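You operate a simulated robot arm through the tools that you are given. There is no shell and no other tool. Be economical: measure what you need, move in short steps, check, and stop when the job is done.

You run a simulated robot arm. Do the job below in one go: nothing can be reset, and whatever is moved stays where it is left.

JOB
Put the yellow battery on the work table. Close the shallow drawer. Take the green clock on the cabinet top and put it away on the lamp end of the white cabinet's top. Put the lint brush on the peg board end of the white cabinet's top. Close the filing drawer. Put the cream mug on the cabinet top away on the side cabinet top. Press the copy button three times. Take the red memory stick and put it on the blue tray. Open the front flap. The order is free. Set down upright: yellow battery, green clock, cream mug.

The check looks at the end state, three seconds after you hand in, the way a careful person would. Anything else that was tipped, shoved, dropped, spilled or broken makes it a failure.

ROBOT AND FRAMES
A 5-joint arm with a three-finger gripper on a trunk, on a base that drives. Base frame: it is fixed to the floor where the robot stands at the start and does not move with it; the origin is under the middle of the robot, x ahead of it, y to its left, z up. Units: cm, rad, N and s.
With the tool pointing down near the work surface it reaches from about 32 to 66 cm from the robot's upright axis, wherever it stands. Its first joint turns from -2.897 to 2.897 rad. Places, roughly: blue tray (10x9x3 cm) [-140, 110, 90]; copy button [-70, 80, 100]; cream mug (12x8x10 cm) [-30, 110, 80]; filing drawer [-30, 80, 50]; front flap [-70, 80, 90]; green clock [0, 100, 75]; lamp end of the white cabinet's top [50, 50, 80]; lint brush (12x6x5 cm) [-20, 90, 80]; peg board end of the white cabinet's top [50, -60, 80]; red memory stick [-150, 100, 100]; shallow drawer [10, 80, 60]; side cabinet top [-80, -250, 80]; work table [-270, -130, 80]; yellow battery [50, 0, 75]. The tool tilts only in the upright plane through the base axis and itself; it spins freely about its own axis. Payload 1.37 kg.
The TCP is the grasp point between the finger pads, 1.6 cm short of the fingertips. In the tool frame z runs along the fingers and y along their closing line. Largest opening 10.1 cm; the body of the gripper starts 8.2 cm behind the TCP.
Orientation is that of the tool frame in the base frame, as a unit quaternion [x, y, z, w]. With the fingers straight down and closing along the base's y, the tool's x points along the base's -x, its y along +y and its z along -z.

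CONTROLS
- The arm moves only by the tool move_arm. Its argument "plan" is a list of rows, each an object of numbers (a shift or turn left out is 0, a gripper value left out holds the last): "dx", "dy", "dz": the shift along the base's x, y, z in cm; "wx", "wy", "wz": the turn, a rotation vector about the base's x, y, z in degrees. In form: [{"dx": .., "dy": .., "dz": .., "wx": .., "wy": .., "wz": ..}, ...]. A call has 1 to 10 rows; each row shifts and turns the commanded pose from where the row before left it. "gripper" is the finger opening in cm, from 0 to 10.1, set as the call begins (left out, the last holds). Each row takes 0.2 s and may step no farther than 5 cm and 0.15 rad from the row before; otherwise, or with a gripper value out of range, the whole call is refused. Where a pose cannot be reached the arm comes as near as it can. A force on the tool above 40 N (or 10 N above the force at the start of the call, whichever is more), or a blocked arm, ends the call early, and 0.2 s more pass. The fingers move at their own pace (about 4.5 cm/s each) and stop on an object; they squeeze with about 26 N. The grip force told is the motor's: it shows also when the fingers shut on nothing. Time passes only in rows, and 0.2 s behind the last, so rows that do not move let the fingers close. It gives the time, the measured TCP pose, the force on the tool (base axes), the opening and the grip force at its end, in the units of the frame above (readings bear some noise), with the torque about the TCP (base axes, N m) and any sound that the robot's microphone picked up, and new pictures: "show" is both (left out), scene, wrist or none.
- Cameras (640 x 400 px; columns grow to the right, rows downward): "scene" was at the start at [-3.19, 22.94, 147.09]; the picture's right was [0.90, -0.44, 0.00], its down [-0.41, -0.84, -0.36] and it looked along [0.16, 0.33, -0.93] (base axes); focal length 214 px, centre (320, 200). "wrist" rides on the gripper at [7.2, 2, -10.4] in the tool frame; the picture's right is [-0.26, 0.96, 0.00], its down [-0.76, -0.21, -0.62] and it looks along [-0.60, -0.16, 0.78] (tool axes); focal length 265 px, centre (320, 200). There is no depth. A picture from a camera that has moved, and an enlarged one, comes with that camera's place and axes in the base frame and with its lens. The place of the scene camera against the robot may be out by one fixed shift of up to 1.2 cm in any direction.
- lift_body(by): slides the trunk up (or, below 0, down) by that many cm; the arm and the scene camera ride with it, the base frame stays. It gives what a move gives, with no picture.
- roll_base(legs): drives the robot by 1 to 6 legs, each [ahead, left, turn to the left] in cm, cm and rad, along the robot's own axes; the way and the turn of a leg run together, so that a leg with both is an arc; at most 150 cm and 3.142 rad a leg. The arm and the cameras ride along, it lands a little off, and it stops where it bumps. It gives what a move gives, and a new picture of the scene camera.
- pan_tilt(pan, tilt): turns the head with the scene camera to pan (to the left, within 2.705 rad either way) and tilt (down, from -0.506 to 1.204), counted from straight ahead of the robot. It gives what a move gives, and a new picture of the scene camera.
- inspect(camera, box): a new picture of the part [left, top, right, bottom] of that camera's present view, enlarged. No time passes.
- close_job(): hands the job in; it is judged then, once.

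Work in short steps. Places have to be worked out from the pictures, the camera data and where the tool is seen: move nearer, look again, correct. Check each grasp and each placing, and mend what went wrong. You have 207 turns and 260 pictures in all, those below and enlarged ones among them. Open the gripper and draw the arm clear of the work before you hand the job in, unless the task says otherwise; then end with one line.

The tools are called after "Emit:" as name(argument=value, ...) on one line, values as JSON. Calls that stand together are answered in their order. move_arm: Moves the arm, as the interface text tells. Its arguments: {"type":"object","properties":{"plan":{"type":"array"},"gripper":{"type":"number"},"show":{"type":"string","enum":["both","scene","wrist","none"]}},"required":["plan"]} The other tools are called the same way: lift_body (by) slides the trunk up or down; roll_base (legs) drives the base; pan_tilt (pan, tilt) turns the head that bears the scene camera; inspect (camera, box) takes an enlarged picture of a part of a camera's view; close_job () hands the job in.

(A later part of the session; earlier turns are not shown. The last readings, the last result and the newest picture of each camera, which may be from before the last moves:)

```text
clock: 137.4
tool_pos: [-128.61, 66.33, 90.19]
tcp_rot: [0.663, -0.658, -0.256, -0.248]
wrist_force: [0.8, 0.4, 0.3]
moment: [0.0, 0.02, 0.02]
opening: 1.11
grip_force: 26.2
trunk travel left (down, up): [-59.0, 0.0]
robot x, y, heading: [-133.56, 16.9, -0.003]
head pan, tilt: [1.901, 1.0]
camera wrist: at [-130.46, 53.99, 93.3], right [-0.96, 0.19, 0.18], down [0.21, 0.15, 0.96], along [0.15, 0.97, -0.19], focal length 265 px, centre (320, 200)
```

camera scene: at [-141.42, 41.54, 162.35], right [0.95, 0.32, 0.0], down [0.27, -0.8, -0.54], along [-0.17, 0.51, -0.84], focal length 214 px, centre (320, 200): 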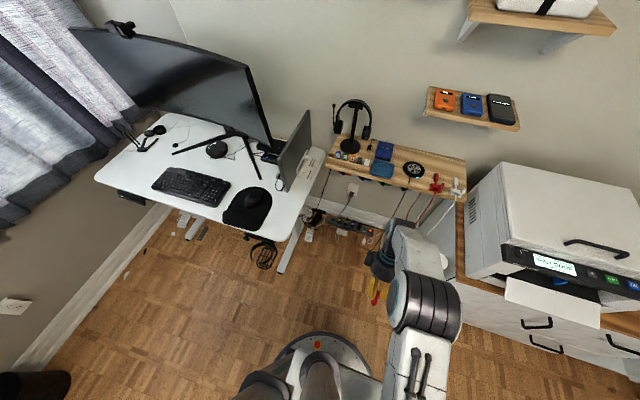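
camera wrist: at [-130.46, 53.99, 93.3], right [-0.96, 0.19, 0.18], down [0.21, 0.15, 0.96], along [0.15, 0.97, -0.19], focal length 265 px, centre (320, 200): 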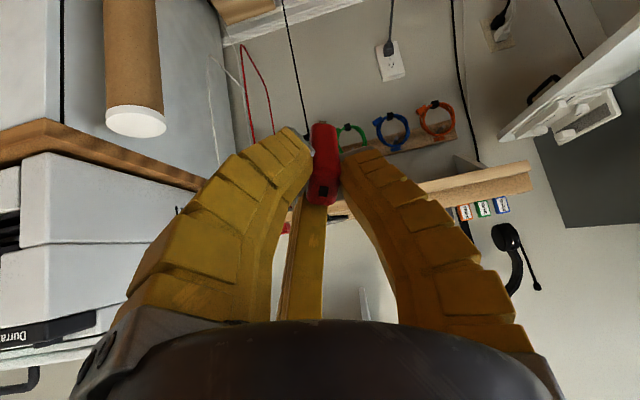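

Now raise 9 cm, drive to the tray with the base.

Emit:
move_arm(plan=[{"dz": 3}, {"dz": 3}, {"dz": 3}], show="none")

Emit:
roll_base(legs=[[-5.9, 0, 0], [0, 43, 0]])

Emit:
move_arm(plan=[{}], show="wrist")

```text
clock: 138.2
tool_pos: [-128.7, 66.27, 99.22]
tcp_rot: [0.664, -0.658, -0.255, -0.247]
wrist_force: [1.1, -0.4, -0.2]
moment: [0.03, 0.02, -0.02]
opening: 1.1
grip_force: 26.2
trunk travel left (down, up): [-59.0, 0.0]
robot x, y, heading: [-133.94, 17.07, -0.002]
head pan, tilt: [1.901, 1.0]
```

```text
clock: 141.4
tool_pos: [-134.45, 109.29, 99.34]
tcp_rot: [0.663, -0.659, -0.255, -0.247]
wrist_force: [-0.2, 0.0, -0.1]
moment: [-0.01, 0.01, -0.05]
opening: 1.08
grip_force: 26.1
trunk travel left (down, up): [-59.0, 0.0]
robot x, y, heading: [-139.56, 59.97, -0.002]
head pan, tilt: [1.901, 1.0]
camera scene: at [-147.24, 84.54, 162.33], right [0.95, 0.32, 0.0], down [0.27, -0.8, -0.54], along [-0.17, 0.51, -0.84], focal length 214 px, centre (320, 200)
```

scene: 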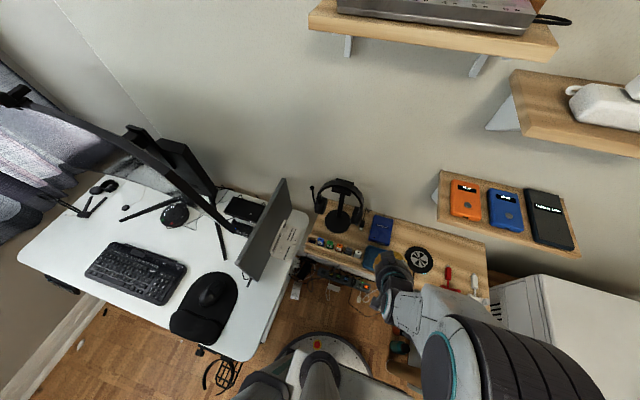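

```text
clock: 141.8
tool_pos: [-134.43, 109.26, 99.24]
tcp_rot: [0.663, -0.659, -0.255, -0.247]
wrist_force: [-0.3, -1.0, -0.2]
moment: [0.01, 0.02, 0.01]
opening: 1.07
grip_force: 26.7
trunk travel left (down, up): [-59.0, 0.0]
robot x, y, heading: [-139.49, 59.92, 0.001]
head pan, tilt: [1.901, 1.0]
camera wrist: at [-136.31, 96.85, 102.32], right [-0.97, 0.19, 0.18], down [0.21, 0.16, 0.96], along [0.15, 0.97, -0.19], focal length 265 px, centre (320, 200)
```

wrist: 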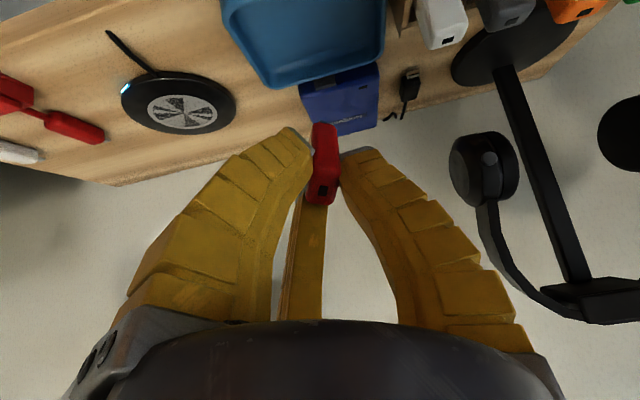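

The tray spans x≈-140.4…-130.5, back rim y≈116.9. I nudge by (-1,+1) and lower with the trunk.

Emit:
roll_base(legs=[[-1, 0.6, 0]])

Emit:
lift_body(by=-5)

Emit:
move_arm(plan=[{}], show="wrist")

```text
clock: 142.5
tool_pos: [-135.5, 109.88, 99.31]
tcp_rot: [0.664, -0.658, -0.255, -0.247]
wrist_force: [-0.8, 0.6, -0.3]
moment: [0.0, -0.03, 0.01]
opening: 1.05
grip_force: 26.1
trunk travel left (down, up): [-59.0, 0.0]
robot x, y, heading: [-140.28, 60.73, -0.001]
head pan, tilt: [1.901, 1.0]
camera scene: at [-148.33, 85.12, 162.33], right [0.95, 0.32, 0.0], down [0.27, -0.8, -0.54], along [-0.17, 0.51, -0.84], focal length 214 px, centre (320, 200)
```

scene: 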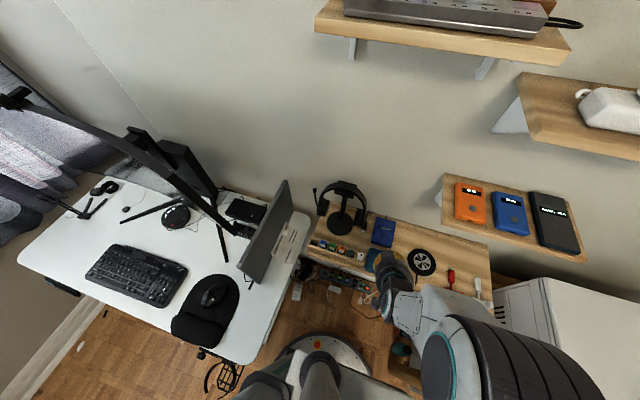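

```text
clock: 143.5
tool_pos: [-135.39, 109.81, 94.26]
tcp_rot: [0.663, -0.659, -0.255, -0.247]
wrist_force: [-0.7, -0.4, 0.3]
moment: [0.01, 0.01, 0.01]
opening: 1.05
grip_force: 26.9
trunk travel left (down, up): [-54.0, 5.0]
robot x, y, heading: [-140.4, 60.5, -0.006]
head pan, tilt: [1.901, 1.0]
```

```text
clock: 143.9
tool_pos: [-135.45, 109.78, 94.35]
tcp_rot: [0.663, -0.658, -0.255, -0.248]
wrist_force: [-0.1, -0.6, 0.4]
moment: [0.02, 0.03, 0.03]
opening: 1.06
grip_force: 26.4
trunk travel left (down, up): [-54.0, 5.0]
robot x, y, heading: [-140.03, 60.59, -0.001]
head pan, tilt: [1.901, 1.0]
camera wrist: at [-137.3, 97.44, 97.33], right [-0.97, 0.19, 0.18], down [0.21, 0.15, 0.96], along [0.15, 0.97, -0.19], focal length 265 px, centre (320, 200)
```

wrist: 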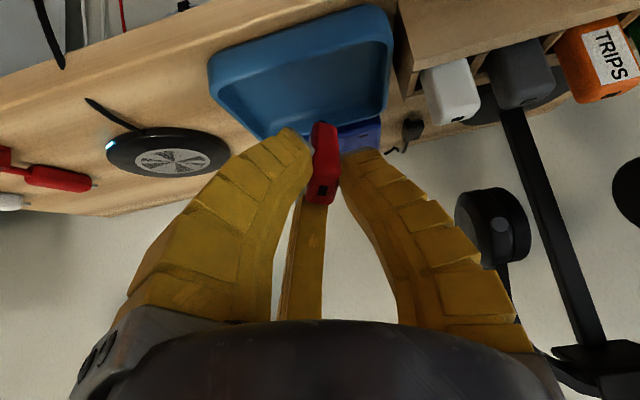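

Lower another 2 cm with small arm steps, watching force.

Emit:
move_arm(plan=[{"dz": -0.7}, {"dz": -0.7}, {"dz": -0.6}, {"dz": -0.5}], show="wrist")

```text
clock: 144.9
tool_pos: [-135.55, 109.88, 91.88]
tcp_rot: [0.663, -0.659, -0.256, -0.248]
wrist_force: [0.1, -0.3, 0.0]
moment: [0.06, 0.0, 0.03]
opening: 1.06
grip_force: 26.1
trunk travel left (down, up): [-54.0, 5.0]
robot x, y, heading: [-140.16, 60.43, -0.0]
head pan, tilt: [1.901, 1.0]
camera wrist: at [-137.31, 97.46, 94.82], right [-0.97, 0.19, 0.18], down [0.21, 0.15, 0.96], along [0.15, 0.97, -0.19], focal length 265 px, centre (320, 200)
```

wrist: 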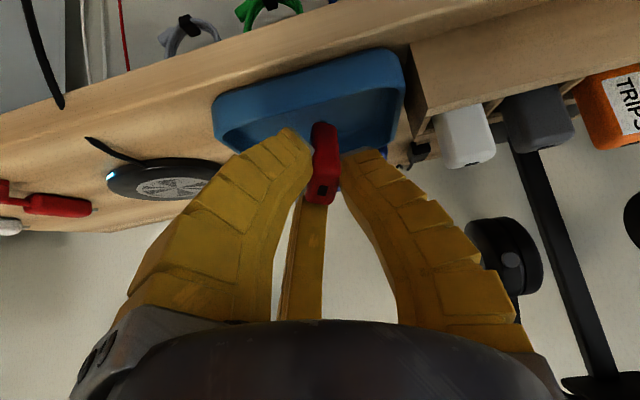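

No contact yet; continue.

Emit:
move_arm(plan=[{"dz": -0.5}, {"dz": -0.5}, {"dz": -0.5}, {"dz": -0.5}], show="wrist")

```text
clock: 145.9
tool_pos: [-135.41, 110.27, 90.69]
tcp_rot: [0.66, -0.655, -0.264, -0.257]
wrist_force: [0.0, -3.3, 20.2]
moment: [0.09, -0.12, -0.09]
opening: 1.48
grip_force: 26.7
trunk travel left (down, up): [-54.0, 5.0]
robot x, y, heading: [-140.15, 60.59, -0.002]
head pan, tilt: [1.901, 1.0]
stopped in row 4: the force on the tool passed its limit at 41 N (the readings are from after the stop); the commanded pose is now the measured one
camera wrist: at [-137.29, 97.82, 93.36], right [-0.96, 0.18, 0.19], down [0.21, 0.13, 0.97], along [0.15, 0.97, -0.16], focal length 265 px, centre (320, 200)
```

wrist: 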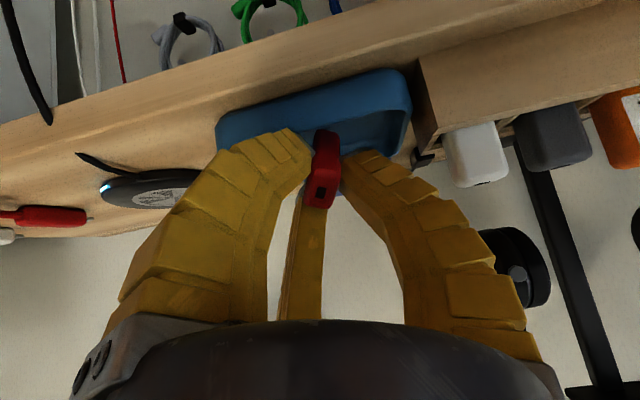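

The stick touches the tray. I ease 0.3 cm up and open the fingers.

Emit:
move_arm(plan=[{"dz": 0.3}, {}, {}, {}], gripper=4, show="wrist")

```text
clock: 146.9
tool_pos: [-135.31, 110.24, 90.57]
tcp_rot: [0.661, -0.657, -0.26, -0.251]
wrist_force: [-0.3, -0.3, -0.8]
moment: [0.0, 0.03, 0.02]
opening: 4.42
grip_force: 3.8
trunk travel left (down, up): [-54.0, 5.0]
robot x, y, heading: [-140.24, 60.43, -0.005]
head pan, tilt: [1.901, 1.0]
camera wrist: at [-137.3, 97.73, 93.39], right [-0.97, 0.18, 0.19], down [0.21, 0.14, 0.97], along [0.15, 0.97, -0.18], focal length 265 px, centre (320, 200)
```

wrist: 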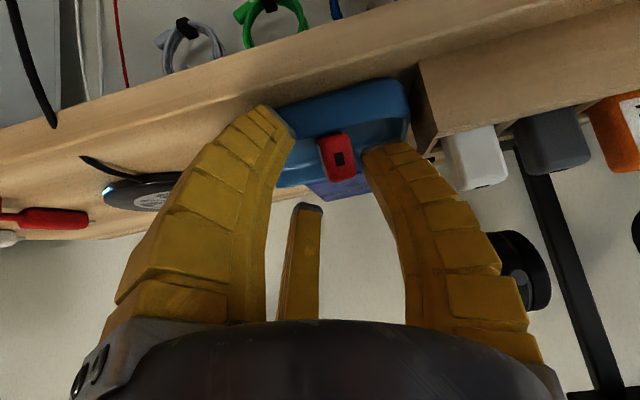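

Released; it lies toward the front. I raise with the trunk and look at the tray.

Emit:
lift_body(by=5)

Emit:
move_arm(plan=[{"dz": 3}], show="wrist")

Emit:
inspect(camera="scene", box=[300, 200, 440, 290])

```text
clock: 147.8
tool_pos: [-135.42, 110.16, 95.57]
tcp_rot: [0.661, -0.657, -0.26, -0.252]
wrist_force: [-0.8, 0.4, -0.7]
moment: [0.04, 0.03, -0.02]
opening: 4.44
grip_force: 3.0
trunk travel left (down, up): [-59.0, 0.0]
robot x, y, heading: [-140.41, 60.65, -0.001]
head pan, tilt: [1.901, 1.0]
```

```text
clock: 148.2
tool_pos: [-135.34, 110.1, 98.66]
tcp_rot: [0.661, -0.657, -0.261, -0.253]
wrist_force: [0.6, -0.4, -0.2]
moment: [0.03, 0.02, 0.0]
opening: 4.46
grip_force: 3.1
trunk travel left (down, up): [-59.0, 0.0]
robot x, y, heading: [-140.36, 60.42, -0.001]
head pan, tilt: [1.901, 1.0]
camera wrist: at [-137.29, 97.68, 101.51], right [-0.97, 0.18, 0.19], down [0.21, 0.14, 0.97], along [0.15, 0.97, -0.18], focal length 265 px, centre (320, 200)
```

wrist: 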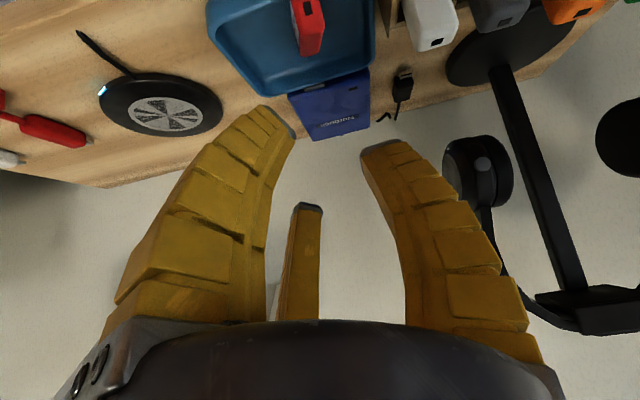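

```text
4.44 times, centred on (370, 245) of scene
camera zoom: at [-148.23, 84.95, 162.36], right [0.95, 0.32, 0.0], down [0.27, -0.8, -0.54], along [-0.17, 0.51, -0.84], focal length 953 px, centre (98, 0)
```

zoom: 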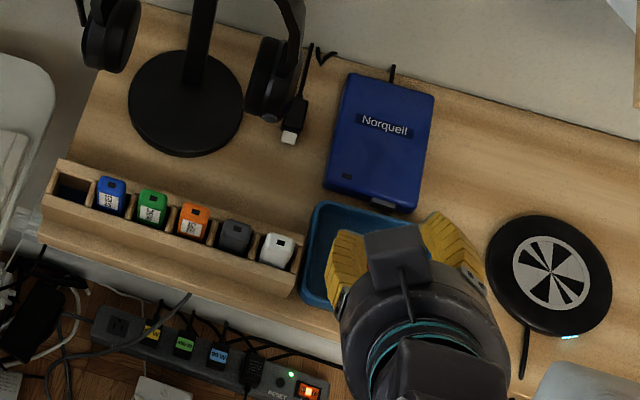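

The stick lies in the tray. I back off and restore the vertical tool, then go for the green clock.

Emit:
roll_base(legs=[[0, -45, 0]])

Emit:
move_arm(plan=[{"wx": -8.4}, {"wx": -8.4}, {"wx": -8.4}, {"wx": -8.4}, {"wx": -8.4}], show="none")

Emit:
inspect(camera="scene", box=[300, 100, 440, 190])

```text
clock: 150.9
tool_pos: [-135.62, 65.47, 98.76]
tcp_rot: [0.661, -0.657, -0.26, -0.253]
wrist_force: [-0.1, 0.1, 0.2]
moment: [0.02, 0.01, 0.0]
opening: 4.43
grip_force: 3.0
trunk travel left (down, up): [-59.0, 0.0]
robot x, y, heading: [-140.46, 15.51, -0.001]
head pan, tilt: [1.901, 1.0]
camera scene: at [-148.35, 40.26, 162.36], right [0.95, 0.32, 0.0], down [0.27, -0.8, -0.54], along [-0.17, 0.51, -0.84], focal length 214 px, centre (320, 200)
```

scene: 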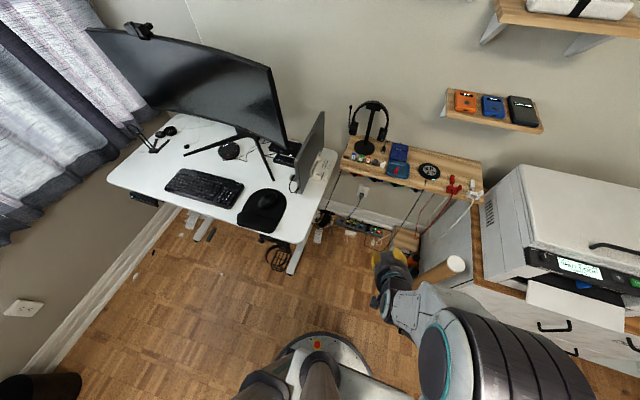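

```text
clock: 152.1
tool_pos: [-135.62, 65.55, 98.63]
tcp_rot: [0.708, -0.706, -0.002, -0.002]
wrist_force: [0.3, -0.5, 0.2]
moment: [0.0, 0.01, 0.01]
opening: 4.43
grip_force: 3.3
trunk travel left (down, up): [-59.0, 0.0]
robot x, y, heading: [-140.29, 15.56, -0.004]
head pan, tilt: [1.901, 1.0]
```

```text
4.44 times, centred on (370, 145) of scene
camera zoom: at [-148.34, 40.42, 162.34], right [0.95, 0.32, 0.0], down [0.27, -0.8, -0.54], along [-0.17, 0.51, -0.84], focal length 953 px, centre (98, 444)
```

zoom: 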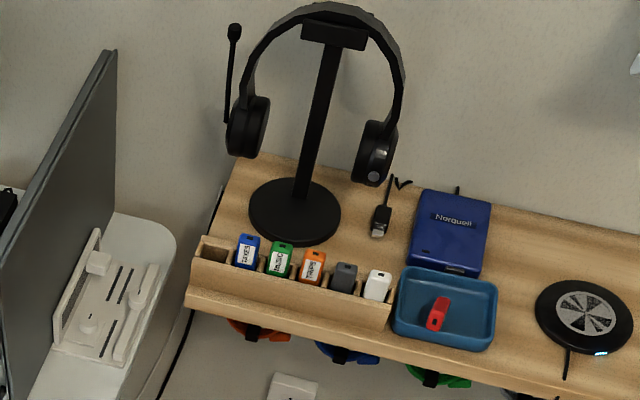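

The stick is safely in the tray. Next the clock at about (0, 97, 79): drive there with the tool high.

Emit:
roll_base(legs=[[138, 0, 0], [0, 22, 0]])

Emit:
pan_tilt(pan=1.4, tilt=1.1)

Emit:
move_arm(plan=[{}], show="wrist")

```text
clock: 160.3
tool_pos: [2.9, 87.56, 98.64]
tcp_rot: [0.71, -0.704, -0.003, -0.002]
wrist_force: [0.2, -0.3, 0.2]
moment: [-0.07, -0.01, -0.02]
opening: 4.41
grip_force: 2.8
trunk travel left (down, up): [-59.0, 0.0]
robot x, y, heading: [-1.55, 37.84, 0.002]
head pan, tilt: [1.901, 1.0]
camera scene: at [-9.66, 62.48, 162.33], right [0.95, 0.33, 0.0], down [0.27, -0.8, -0.54], along [-0.18, 0.51, -0.84], focal length 214 px, centre (320, 200)
```

scene: 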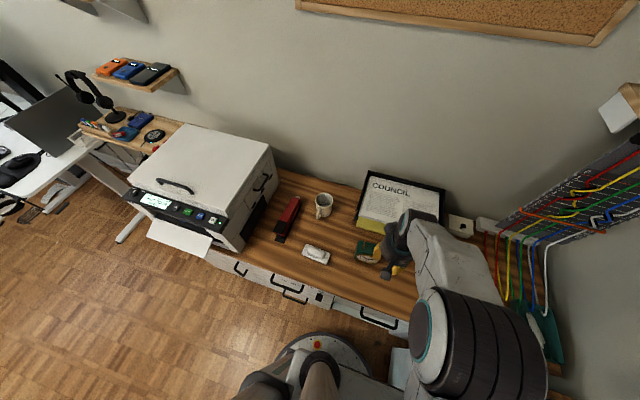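

```text
clock: 161.3
tool_pos: [2.9, 87.53, 98.74]
tcp_rot: [0.71, -0.704, -0.003, -0.004]
wrist_force: [0.5, 0.1, 0.1]
moment: [0.01, 0.02, -0.03]
opening: 4.46
grip_force: 3.4
trunk travel left (down, up): [-59.0, 0.0]
robot x, y, heading: [-1.73, 37.87, 0.002]
head pan, tilt: [1.4, 1.1]
camera scene: at [-6.34, 61.99, 161.69], right [0.99, -0.17, 0.0], down [-0.15, -0.88, -0.45], along [0.08, 0.45, -0.89], focal length 214 px, centre (320, 200)
```

scene: 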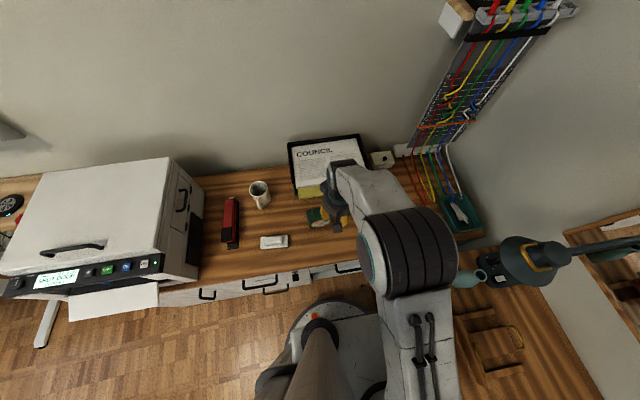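

```text
clock: 161.7
tool_pos: [2.95, 87.62, 98.76]
tcp_rot: [0.71, -0.704, -0.003, -0.003]
wrist_force: [-0.2, -0.2, -0.1]
moment: [0.01, 0.02, 0.02]
opening: 4.43
grip_force: 3.2
trunk travel left (down, up): [-59.0, 0.0]
robot x, y, heading: [-1.77, 37.83, 0.002]
head pan, tilt: [1.4, 1.1]
camera wrist: at [1.02, 80.21, 109.04], right [-0.97, 0.26, 0.0], down [0.2, 0.75, 0.63], along [0.16, 0.61, -0.78], focal length 265 px, centre (320, 200)
```

wrist: 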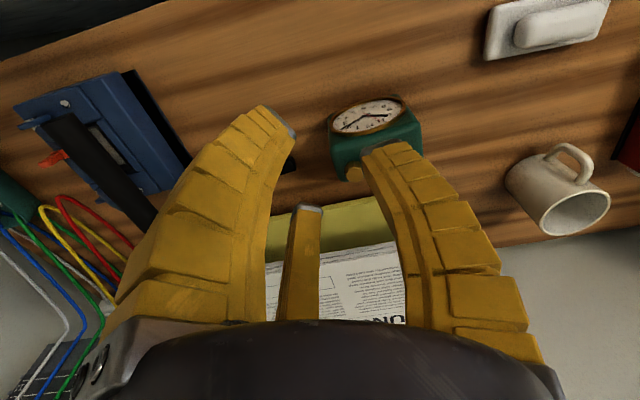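

Clock sits at about (-2, 96), face toward -y. I zoom for its size.

Emit:
inspect(camera="wrist", box=[290, 60, 470, 200])

Emit:
inspect(camera="scene", box=[240, 170, 370, 260])

```text
2.86 times, centred on (380, 130) of wrist
camera zoom: at [1.02, 80.21, 109.04], right [-0.97, 0.26, 0.0], down [0.2, 0.75, 0.63], along [0.16, 0.61, -0.78], focal length 758 px, centre (149, 400)
```

zoom: 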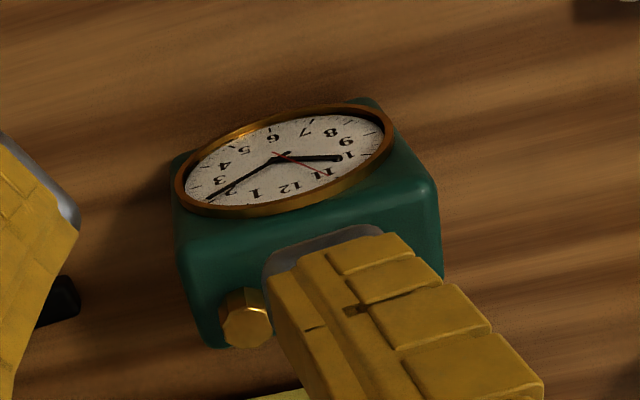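

```text
4.44 times, centred on (305, 215) of scene
camera zoom: at [-6.33, 61.99, 161.69], right [0.99, -0.17, 0.0], down [-0.15, -0.88, -0.45], along [0.08, 0.45, -0.89], focal length 953 px, centre (387, 133)
```

zoom: 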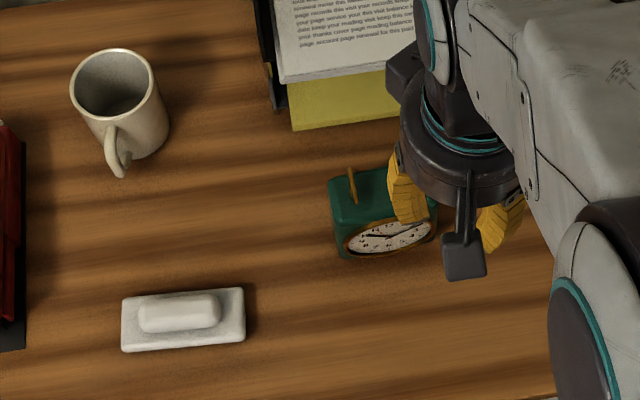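

Clock top centre ≈ (-1, 93.5, 85), about 9 wide and 5 deep. I'll grip it front-to-back: spin -90°, open 9 cm, hover above.

Emit:
move_arm(plan=[{"wz": -8.5, "dx": -1, "dy": 1}, {"wz": -8.5, "dx": -1, "dy": 1}, {"wz": -8.5, "dx": -1, "dy": 1}, {"wz": -8.5, "dx": -1, "dy": 1}, {"wz": -8.5, "dy": 1}, {"wz": -8.5, "dy": 1}, {"wz": -8.5}, {"wz": -8.5}, {"wz": -8.5}, {"wz": -8.5}], gripper=9, show="none")

Emit:
move_arm(plan=[{"wz": -4, "dz": -1}], show="both")

```text
clock: 163.9
tool_pos: [-1.1, 93.41, 98.72]
tcp_rot: [-0.046, 0.999, 0.0, -0.001]
wrist_force: [0.0, -0.1, -0.2]
moment: [-0.03, 0.0, 0.0]
opening: 9.15
grip_force: 1.2
trunk travel left (down, up): [-59.0, 0.0]
robot x, y, heading: [-1.49, 38.01, 0.0]
head pan, tilt: [1.4, 1.1]
```

```text
clock: 164.3
tool_pos: [-1.11, 93.61, 97.69]
tcp_rot: [-0.012, 1.0, 0.0, -0.001]
wrist_force: [-0.8, 0.3, 1.2]
moment: [0.01, -0.01, -0.01]
opening: 9.15
grip_force: 0.7
trunk travel left (down, up): [-59.0, 0.0]
robot x, y, heading: [-1.87, 37.41, 0.002]
head pan, tilt: [1.4, 1.1]
camera scene: at [-6.33, 62.01, 161.69], right [0.99, -0.17, 0.0], down [-0.15, -0.88, -0.45], along [0.08, 0.45, -0.89], focal length 214 px, centre (320, 200)
camera wrist: at [-8.36, 95.34, 108.13], right [0.24, 0.97, 0.0], down [0.76, -0.19, 0.62], along [0.6, -0.15, -0.78], focal length 265 px, centre (320, 200)
```

scene: 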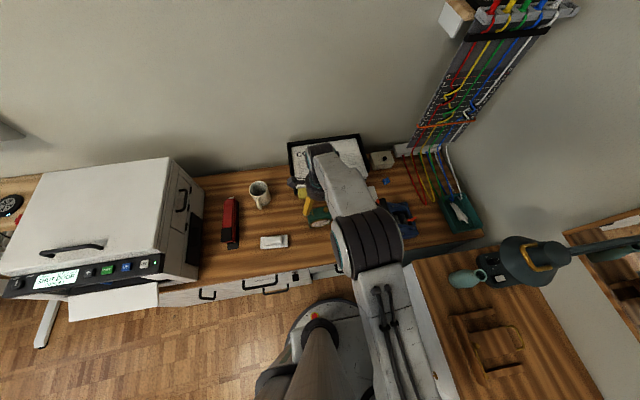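
wrist: 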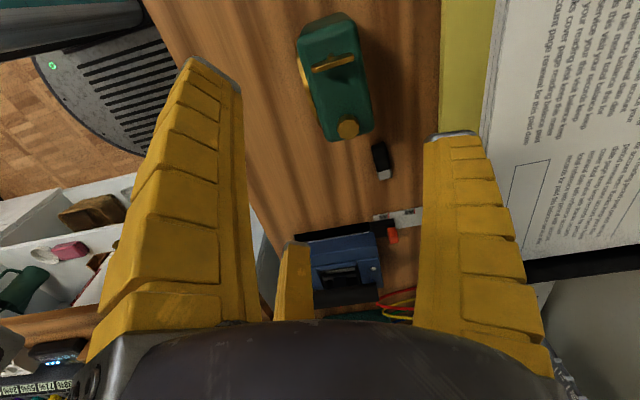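

Clock centre fits (-2.6, 95.3), turned ~9°. I roll the base 4 cm nearer to stay off the stretch limit, align and descend.

Emit:
roll_base(legs=[[-1.5, 4, 0]])

Emit:
move_arm(plan=[{"wz": 8.5, "dy": -2.2}, {"dz": -3}, {"dz": -3}, {"dz": -3}], show="wrist")

```text
clock: 165.2
tool_pos: [-2.57, 97.63, 97.53]
tcp_rot: [-0.012, 1.0, -0.001, 0.0]
wrist_force: [-0.2, 0.3, -0.8]
moment: [-0.05, 0.0, 0.0]
opening: 9.14
grip_force: 1.4
trunk travel left (down, up): [-59.0, 0.0]
robot x, y, heading: [-3.35, 41.76, 0.002]
head pan, tilt: [1.4, 1.1]
camera scene: at [-7.89, 66.16, 161.66], right [0.99, -0.17, 0.0], down [-0.15, -0.88, -0.45], along [0.08, 0.45, -0.89], focal length 214 px, centre (320, 200)
```

scene: 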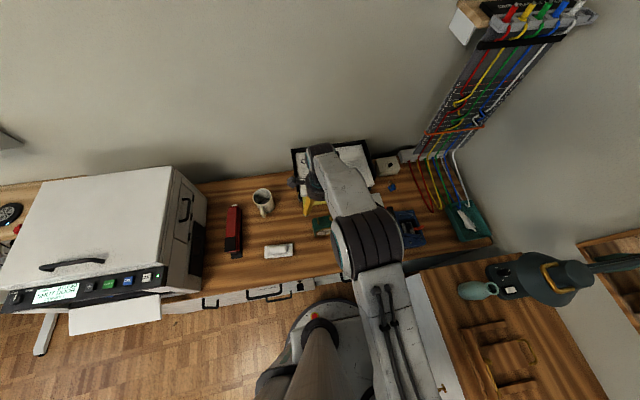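

```text
clock: 166.2
tool_pos: [-2.72, 95.42, 88.51]
tcp_rot: [-0.087, 0.996, 0.0, 0.0]
wrist_force: [0.2, 0.4, -0.1]
moment: [-0.04, 0.0, 0.01]
opening: 9.1
grip_force: 1.1
trunk travel left (down, up): [-59.0, 0.0]
robot x, y, heading: [-3.21, 41.7, 0.002]
head pan, tilt: [1.4, 1.1]
camera wrist: at [-10.15, 96.06, 98.99], right [0.09, 1.0, 0.0], down [0.78, -0.07, 0.62], along [0.62, -0.06, -0.78], focal length 265 px, centre (320, 200)
```

wrist: 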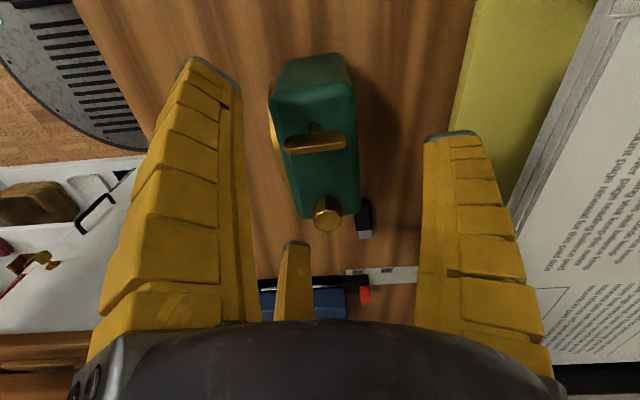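

Good; turn a bit more (+6°), shift -0.8 in x, descend to z≈80 and grip.

Emit:
move_arm(plan=[{"wz": 6, "dx": -0.8}, {"dz": -3}, {"dz": -3}, {"dz": -2.5}], show="wrist")

Emit:
move_arm(plan=[{}, {}, {}, {}], gripper=2, show="wrist")

```text
clock: 166.9
tool_pos: [-3.63, 95.51, 85.49]
tcp_rot: [-0.138, 0.99, 0.002, 0.0]
wrist_force: [-3.7, -8.5, 23.2]
moment: [-0.42, -1.29, -0.57]
opening: 9.85
grip_force: 5.9
trunk travel left (down, up): [-59.0, 0.0]
robot x, y, heading: [-3.32, 41.44, 0.0]
head pan, tilt: [1.4, 1.1]
stopped in row 3: the force on the tool passed its limit at 67 N (the readings are from after the stop); the commanded pose is now the measured one
camera wrist: at [-11.1, 95.39, 95.92], right [-0.01, 1.0, 0.0], down [0.78, 0.0, 0.62], along [0.62, 0.01, -0.78], focal length 265 px, centre (320, 200)
```

wrist: 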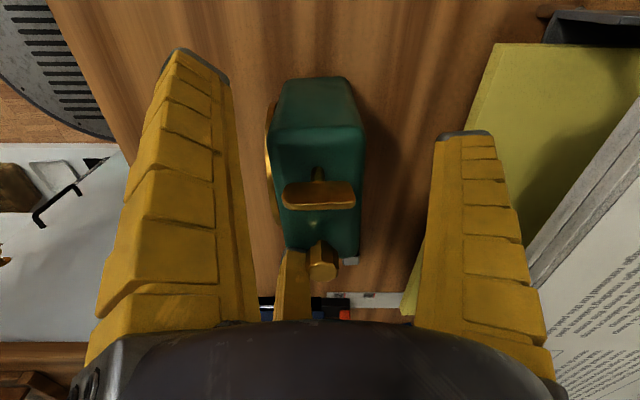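

```text
clock: 167.4
tool_pos: [-3.17, 95.74, 86.0]
tcp_rot: [-0.135, 0.991, 0.007, 0.0]
wrist_force: [10.6, -2.9, 31.3]
moment: [-0.32, -1.37, -0.07]
opening: 6.57
grip_force: 11.9
trunk travel left (down, up): [-59.0, 0.0]
robot x, y, heading: [-3.35, 41.6, 0.004]
head pan, tilt: [1.4, 1.1]
stopped in row 2: the force on the tool passed its limit at 43 N (the readings are from after the stop); the commanded pose is now the measured one
camera wrist: at [-10.61, 95.64, 96.39], right [0.0, 1.0, 0.01], down [0.79, -0.01, 0.62], along [0.62, 0.01, -0.79], focal length 265 px, centre (320, 200)
```

wrist: 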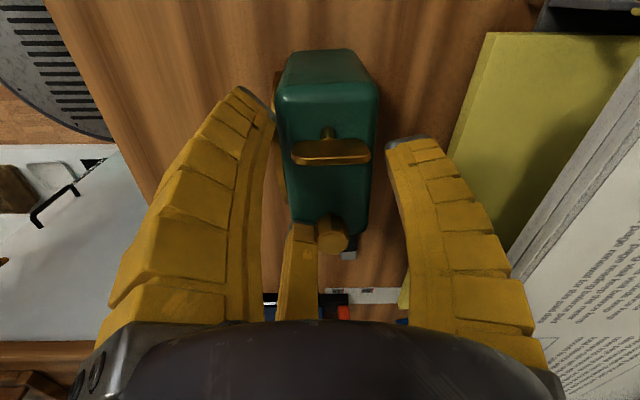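

Something (the third prong on the tool's far side, at +x) met the clock's knob. I rise at once and look.

Emit:
move_arm(plan=[{"dz": 2}, {"dz": 3}, {"dz": 3}], gripper=7, show="both")

Emit:
inspect(camera="wrist", box=[160, 0, 480, 320])

```text
clock: 168.2
tool_pos: [-3.35, 95.6, 93.3]
tcp_rot: [-0.137, 0.991, 0.002, -0.001]
wrist_force: [-0.4, -1.7, -0.7]
moment: [0.0, 0.02, 0.01]
opening: 7.26
grip_force: 2.5
trunk travel left (down, up): [-59.0, 0.0]
robot x, y, heading: [-3.23, 41.73, 0.003]
head pan, tilt: [1.4, 1.1]
camera scene: at [-7.8, 65.9, 161.69], right [0.99, -0.17, 0.0], down [-0.15, -0.88, -0.45], along [0.08, 0.45, -0.89], focal length 214 px, centre (320, 200)
camera wrist: at [-10.86, 95.54, 103.7], right [-0.01, 1.0, 0.0], down [0.78, 0.0, 0.62], along [0.62, 0.01, -0.78], focal length 265 px, centre (320, 200)
```

scene: 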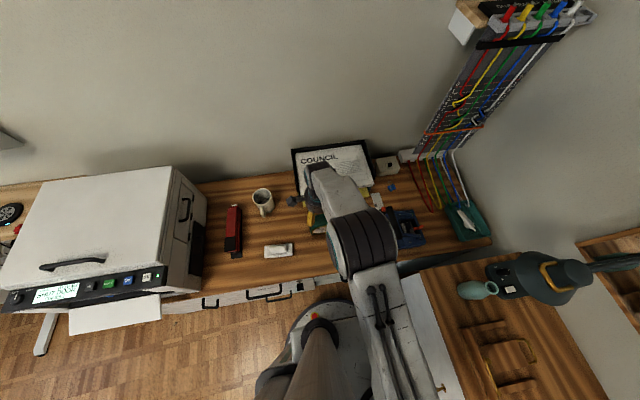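
wrist: 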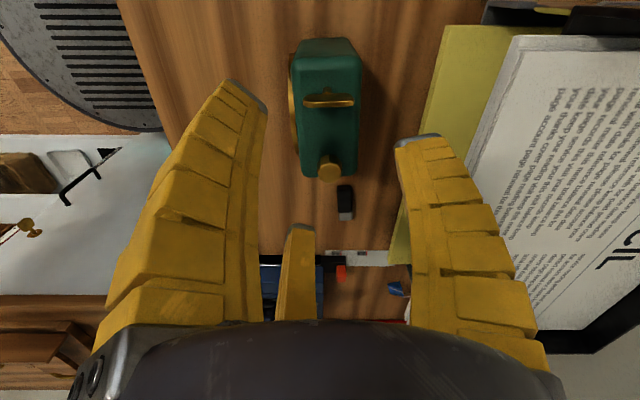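

```text
1.25 times, centred on (320, 160) of wrist
camera zoom: at [-10.86, 95.54, 103.7], right [-0.01, 1.0, 0.0], down [0.78, 0.0, 0.62], along [0.62, 0.01, -0.78], focal length 332 px, centre (320, 250)
```

zoom: 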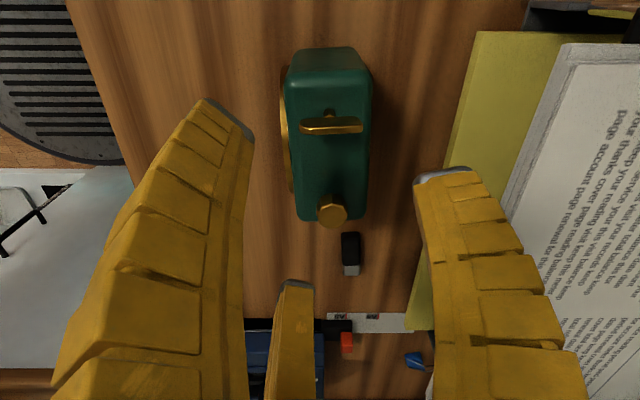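

The clock is fine. The gripper has a third finger opposite the camera (offset ≈0.57×opening). I'll grip nearer the clock's +x end so that finger stays beyond it: TCP to x≈-0.4, y≈96.4.

Emit:
move_arm(plan=[{"dx": 2.9, "dy": 0.8}, {"dz": -3}, {"dz": -2}], gripper=8, show="wrist")

```text
clock: 169.1
tool_pos: [-0.61, 96.33, 88.3]
tcp_rot: [-0.137, 0.991, 0.002, 0.0]
wrist_force: [-0.5, -0.8, 0.7]
moment: [0.01, 0.0, -0.01]
opening: 8.22
grip_force: 1.9
trunk travel left (down, up): [-59.0, 0.0]
robot x, y, heading: [-3.02, 41.47, 0.006]
head pan, tilt: [1.4, 1.1]
camera wrist: at [-7.98, 96.35, 98.73], right [-0.01, 1.0, 0.0], down [0.78, 0.0, 0.62], along [0.62, 0.01, -0.78], focal length 265 px, centre (320, 200)
```

wrist: 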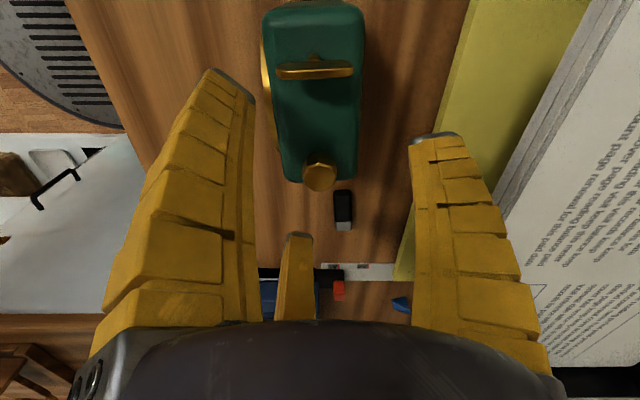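

Third finger is clear of the clock's end (x≈4.5 vs 2.1). Descend.

Emit:
move_arm(plan=[{"dz": -2}, {"dz": -2}, {"dz": -2}, {"dz": -1}], show="wrist")

```text
clock: 170.1
tool_pos: [-0.33, 96.55, 81.49]
tcp_rot: [-0.136, 0.991, 0.003, 0.001]
wrist_force: [-0.3, -0.2, 1.3]
moment: [0.01, 0.0, 0.03]
opening: 8.27
grip_force: 2.2
trunk travel left (down, up): [-59.0, 0.0]
robot x, y, heading: [-3.39, 42.04, 0.002]
head pan, tilt: [1.4, 1.1]
camera wrist: at [-7.99, 96.37, 91.78], right [-0.01, 1.0, 0.0], down [0.78, 0.0, 0.62], along [0.62, 0.01, -0.78], focal length 265 px, centre (320, 200)
```

wrist: 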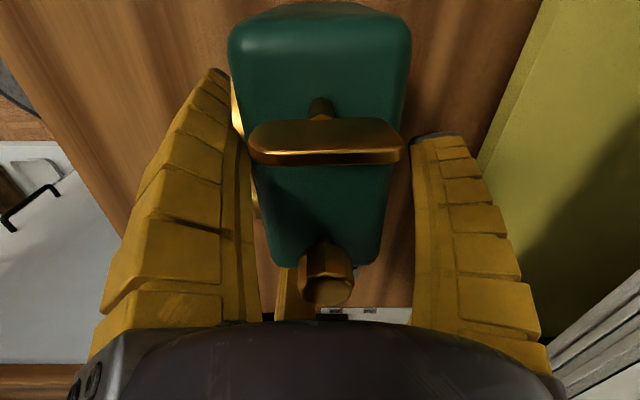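

In position; close gently with idle rows.

Emit:
move_arm(plan=[{}, {}, {}], gripper=3, show="wrist")

```text
clock: 170.8
tool_pos: [-0.52, 96.56, 81.3]
tcp_rot: [-0.137, 0.991, 0.002, 0.0]
wrist_force: [-1.1, -0.4, 0.5]
moment: [0.03, 0.07, 0.01]
opening: 6.1
grip_force: 25.8
trunk travel left (down, up): [-59.0, 0.0]
robot x, y, heading: [-3.03, 41.9, -0.001]
head pan, tilt: [1.4, 1.1]
camera wrist: at [-7.99, 96.37, 91.76], right [-0.01, 1.0, 0.0], down [0.78, 0.0, 0.62], along [0.62, 0.01, -0.78], focal length 265 px, centre (320, 200)
```

wrist: 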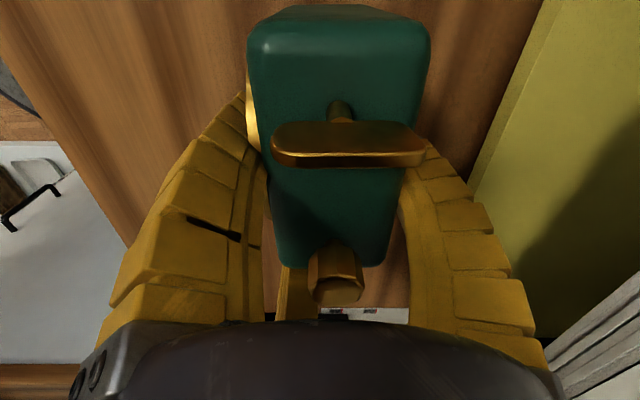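

Gripped at 6.1 cm. Lift 2 cm then more, checking.

Emit:
move_arm(plan=[{"dz": 1}, {"dz": 2}, {"dz": 3}, {"dz": 3}], show="wrist")

Emit:
pan_tilt(pan=0.4, tilt=1.0)

```text
clock: 171.8
tool_pos: [-0.4, 96.53, 90.42]
tcp_rot: [-0.136, 0.991, 0.002, -0.001]
wrist_force: [0.4, 0.0, -2.7]
moment: [0.0, -0.08, 0.01]
opening: 6.05
grip_force: 26.2
trunk travel left (down, up): [-59.0, 0.0]
robot x, y, heading: [-3.18, 41.65, -0.001]
head pan, tilt: [1.4, 1.1]
camera wrist: at [-7.93, 96.39, 100.79], right [-0.01, 1.0, 0.0], down [0.78, 0.0, 0.62], along [0.62, 0.01, -0.78], focal length 265 px, centre (320, 200)
```

wrist: 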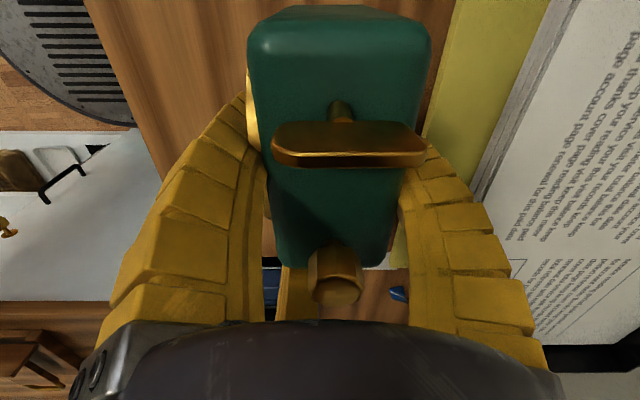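

```text
clock: 173.1
tool_pos: [-0.37, 96.6, 90.43]
tcp_rot: [-0.137, 0.991, 0.001, 0.0]
wrist_force: [-0.3, -0.8, -2.3]
moment: [0.03, -0.06, -0.03]
opening: 6.04
grip_force: 26.7
trunk travel left (down, up): [-59.0, 0.0]
robot x, y, heading: [-2.88, 41.83, -0.003]
head pan, tilt: [0.4, 1.0]
camera scene: at [-2.45, 62.5, 162.34], right [0.39, -0.92, 0.0], down [-0.77, -0.33, -0.54], along [0.5, 0.21, -0.84], focal length 214 px, centre (320, 200)
```

scene: 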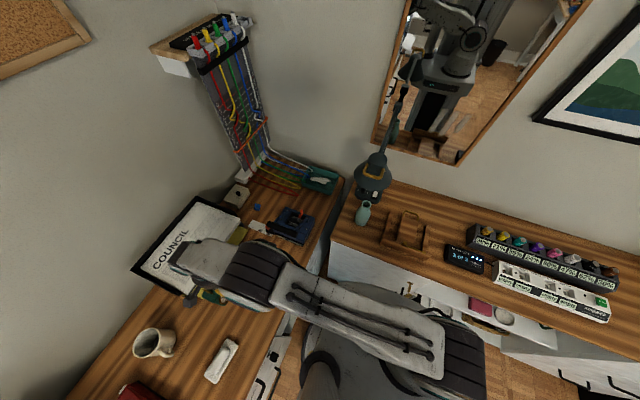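

The clock is held. I zoom on the lamp end to choose a free spot.

Emit:
inspect(camera="scene", box=[310, 130, 510, 300])

Emit:
pan_tilt(pan=0.1, tilt=1.2)

Emit:
inspect(camera="scene", box=[200, 0, 440, 200])

```text
2.35 times, centred on (410, 215) of scene
camera zoom: at [-2.45, 62.5, 162.34], right [0.39, -0.92, 0.0], down [-0.77, -0.33, -0.54], along [0.5, 0.21, -0.84], focal length 505 px, centre (108, 165)
```

zoom: 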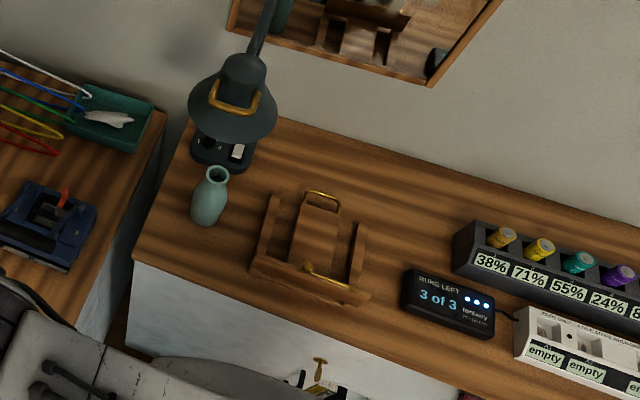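

```text
clock: 173.9
tool_pos: [-0.36, 96.52, 90.24]
tcp_rot: [-0.137, 0.991, 0.001, 0.0]
wrist_force: [-0.3, -0.7, -2.6]
moment: [-0.01, -0.07, 0.02]
opening: 6.07
grip_force: 25.5
trunk travel left (down, up): [-59.0, 0.0]
robot x, y, heading: [-3.7, 42.0, 0.003]
head pan, tilt: [0.099, 1.201]
camera scene: at [-3.3, 60.35, 161.09], right [0.1, -0.99, 0.0], down [-0.93, -0.09, -0.36], along [0.36, 0.04, -0.93], focal length 214 px, centre (320, 200)
```

scene: 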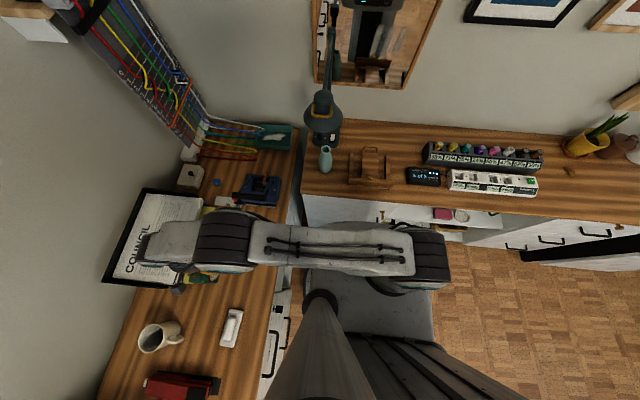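

```text
2.00 times, centred on (320, 100) of scene
camera zoom: at [-3.3, 60.35, 161.09], right [0.1, -0.99, 0.0], down [-0.93, -0.09, -0.36], along [0.36, 0.04, -0.93], focal length 429 px, centre (320, 400)
```

zoom: 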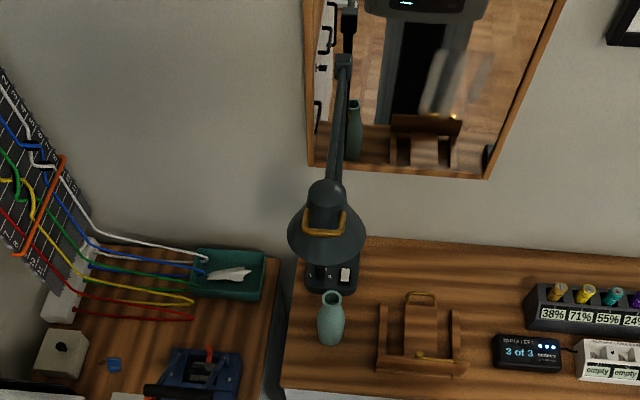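

The lamp head hangs over the vase side at z≈114, so I choose the free place behind the bag rack near (62, 38). I back off, raise, then swing the arm to +x while spinning 180° so the third finger points to the robot.

Emit:
roll_base(legs=[[0, -58, 0]])

Emit:
move_arm(plan=[{"dz": 3, "dy": -1}, {"dz": 3, "dy": -1}, {"dz": 3, "dy": -1}], show="none")

Emit:
move_arm(plan=[{"dx": 3.7, "dy": -0.5, "wz": -8.4}, {"dx": 3.7, "dy": -0.6, "wz": -8.4}, {"dx": 3.6, "dy": -0.9, "wz": -8.4}, {"dx": 3.5, "dy": -1.2, "wz": -8.4}, {"dx": 3.3, "dy": -1.5, "wz": -8.4}, {"dx": 3.2, "dy": -1.7, "wz": -8.4}, {"dx": 3.1, "dy": -1.9, "wz": -8.4}, {"dx": 2.9, "dy": -2.1, "wz": -8.4}, {"dx": 2.8, "dy": -2.4, "wz": -8.4}, {"dx": 2.6, "dy": -2.5, "wz": -8.4}], show="wrist")

```text
clock: 177.2
tool_pos: [-0.41, 38.62, 90.5]
tcp_rot: [-0.138, 0.99, 0.002, 0.001]
wrist_force: [-0.3, 0.0, -3.5]
moment: [0.03, -0.06, -0.03]
opening: 5.99
grip_force: 25.8
trunk travel left (down, up): [-59.0, 0.0]
robot x, y, heading: [-2.9, -15.97, 0.001]
head pan, tilt: [0.099, 1.201]
camera scene: at [-3.21, 2.46, 161.1], right [0.1, -0.99, 0.0], down [-0.93, -0.09, -0.36], along [0.36, 0.04, -0.93], focal length 214 px, centre (320, 200)
```

scene: 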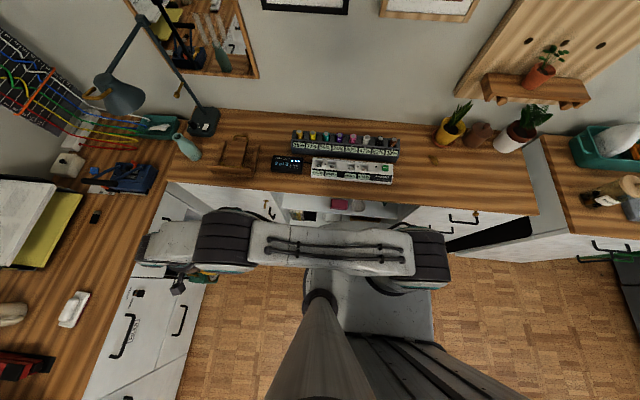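

```text
clock: 178.0
tool_pos: [-0.36, 35.67, 99.4]
tcp_rot: [-0.138, 0.99, 0.002, 0.0]
wrist_force: [0.0, 0.3, -1.9]
moment: [0.02, -0.09, 0.01]
opening: 6.03
grip_force: 26.0
trunk travel left (down, up): [-59.0, 0.0]
robot x, y, heading: [-2.78, -15.56, 0.002]
head pan, tilt: [0.099, 1.201]
```

```text
clock: 180.2
tool_pos: [32.15, 20.43, 99.24]
tcp_rot: [0.562, 0.827, 0.001, -0.001]
wrist_force: [0.0, 0.3, -3.2]
moment: [-0.05, 0.0, -0.01]
opening: 5.99
grip_force: 26.1
trunk travel left (down, up): [-59.0, 0.0]
robot x, y, heading: [-3.04, -16.21, 0.002]
head pan, tilt: [0.099, 1.201]
camera wrist: at [31.27, 27.73, 109.69], right [0.99, 0.11, 0.0], down [0.09, -0.78, 0.62], along [0.07, -0.61, -0.79], focal length 265 px, centre (320, 200)
```

wrist: 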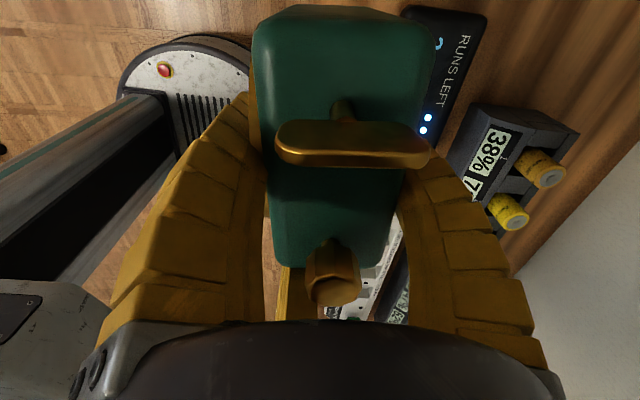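

Good. Second half of the swing.

Emit:
move_arm(plan=[{"dx": 2.5, "dy": -2.8, "wz": -8.4}, {"dx": 2.2, "dy": -3.0, "wz": -8.4}, {"dx": 2.0, "dy": -3.1, "wz": -8.4}, {"dx": 1.8, "dy": -3.2, "wz": -8.4}, {"dx": 1.4, "dy": -3.4, "wz": -8.4}, {"dx": 1.2, "dy": -3.4, "wz": -8.4}, {"dx": 1.0, "dy": -3.5, "wz": -8.4}, {"dx": 0.7, "dy": -3.5, "wz": -8.4}, {"dx": 0.4, "dy": -3.6, "wz": -8.4}, {"dx": 0.2, "dy": -3.5, "wz": -5}], show="wrist")

```text
clock: 182.4
tool_pos: [45.48, -12.69, 99.34]
tcp_rot: [0.964, 0.267, 0.001, 0.0]
wrist_force: [0.6, 0.2, -2.7]
moment: [0.02, 0.11, -0.02]
opening: 5.96
grip_force: 25.9
trunk travel left (down, up): [-59.0, 0.0]
robot x, y, heading: [-2.85, -15.95, 0.007]
head pan, tilt: [0.099, 1.201]
camera wrist: at [52.59, -10.66, 109.71], right [0.27, -0.96, 0.0], down [-0.76, -0.21, 0.62], along [-0.6, -0.17, -0.78], focal length 265 px, centre (320, 200)
```

wrist: 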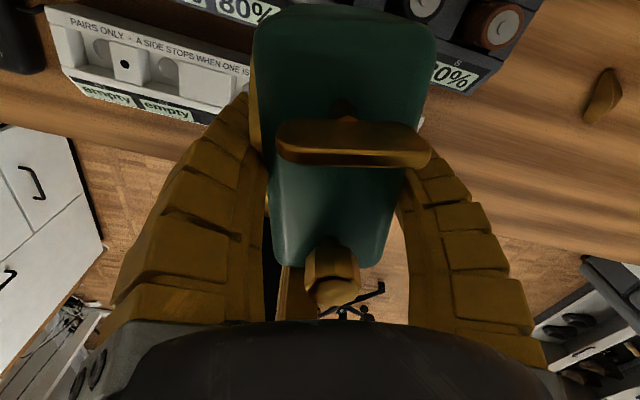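

Turn the remaining 31° and raise 3 cm; then drive to (7, 38).

Emit:
move_arm(plan=[{"wz": -7.7, "dz": 1}, {"wz": -7.7, "dz": 1}, {"wz": -7.7, "dz": 1}, {"wz": -7.7}], show="none")

Emit:
roll_base(legs=[[0, 52, 0]])

Emit:
move_arm(plan=[{}], show="wrist")

```text
clock: 183.4
tool_pos: [45.12, -20.52, 102.32]
tcp_rot: [1.0, 0.013, 0.0, -0.001]
wrist_force: [-0.4, -0.6, -3.1]
moment: [0.04, 0.05, -0.01]
opening: 5.94
grip_force: 25.9
out of reach, approached as far as the arm can: row 3, 4
trunk travel left (down, up): [-59.0, 0.0]
robot x, y, heading: [-2.87, -16.07, 0.003]
head pan, tilt: [0.099, 1.201]
```

```text
clock: 186.4
tool_pos: [45.08, 31.45, 102.33]
tcp_rot: [1.0, 0.013, 0.0, 0.0]
wrist_force: [0.7, 1.5, -3.1]
moment: [0.04, 0.05, 0.01]
opening: 5.93
grip_force: 25.7
trunk travel left (down, up): [-59.0, 0.0]
robot x, y, heading: [-3.37, 36.2, 0.003]
head pan, tilt: [0.099, 1.201]
camera scene: at [-3.24, 54.46, 161.08], right [0.1, -0.99, 0.0], down [-0.93, -0.09, -0.36], along [0.36, 0.04, -0.93], focal length 214 px, centre (320, 200)
```

scene: 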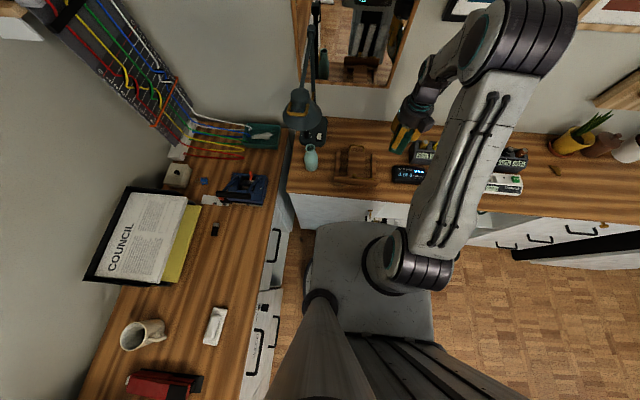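

```text
clock: 186.8
tool_pos: [45.14, 31.35, 102.35]
tcp_rot: [1.0, 0.012, -0.001, 0.0]
wrist_force: [0.5, 0.2, -2.7]
moment: [0.01, 0.06, 0.02]
opening: 5.95
grip_force: 26.4
trunk travel left (down, up): [-59.0, 0.0]
robot x, y, heading: [-3.29, 36.05, 0.003]
head pan, tilt: [0.099, 1.201]
camera wrist: at [52.35, 29.56, 112.74], right [-0.24, -0.97, 0.0], down [-0.76, 0.19, 0.62], along [-0.6, 0.15, -0.78], focal length 265 px, centre (320, 200)
```

wrist: 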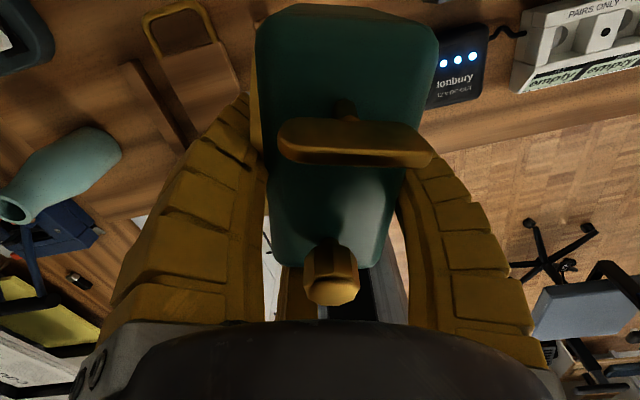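

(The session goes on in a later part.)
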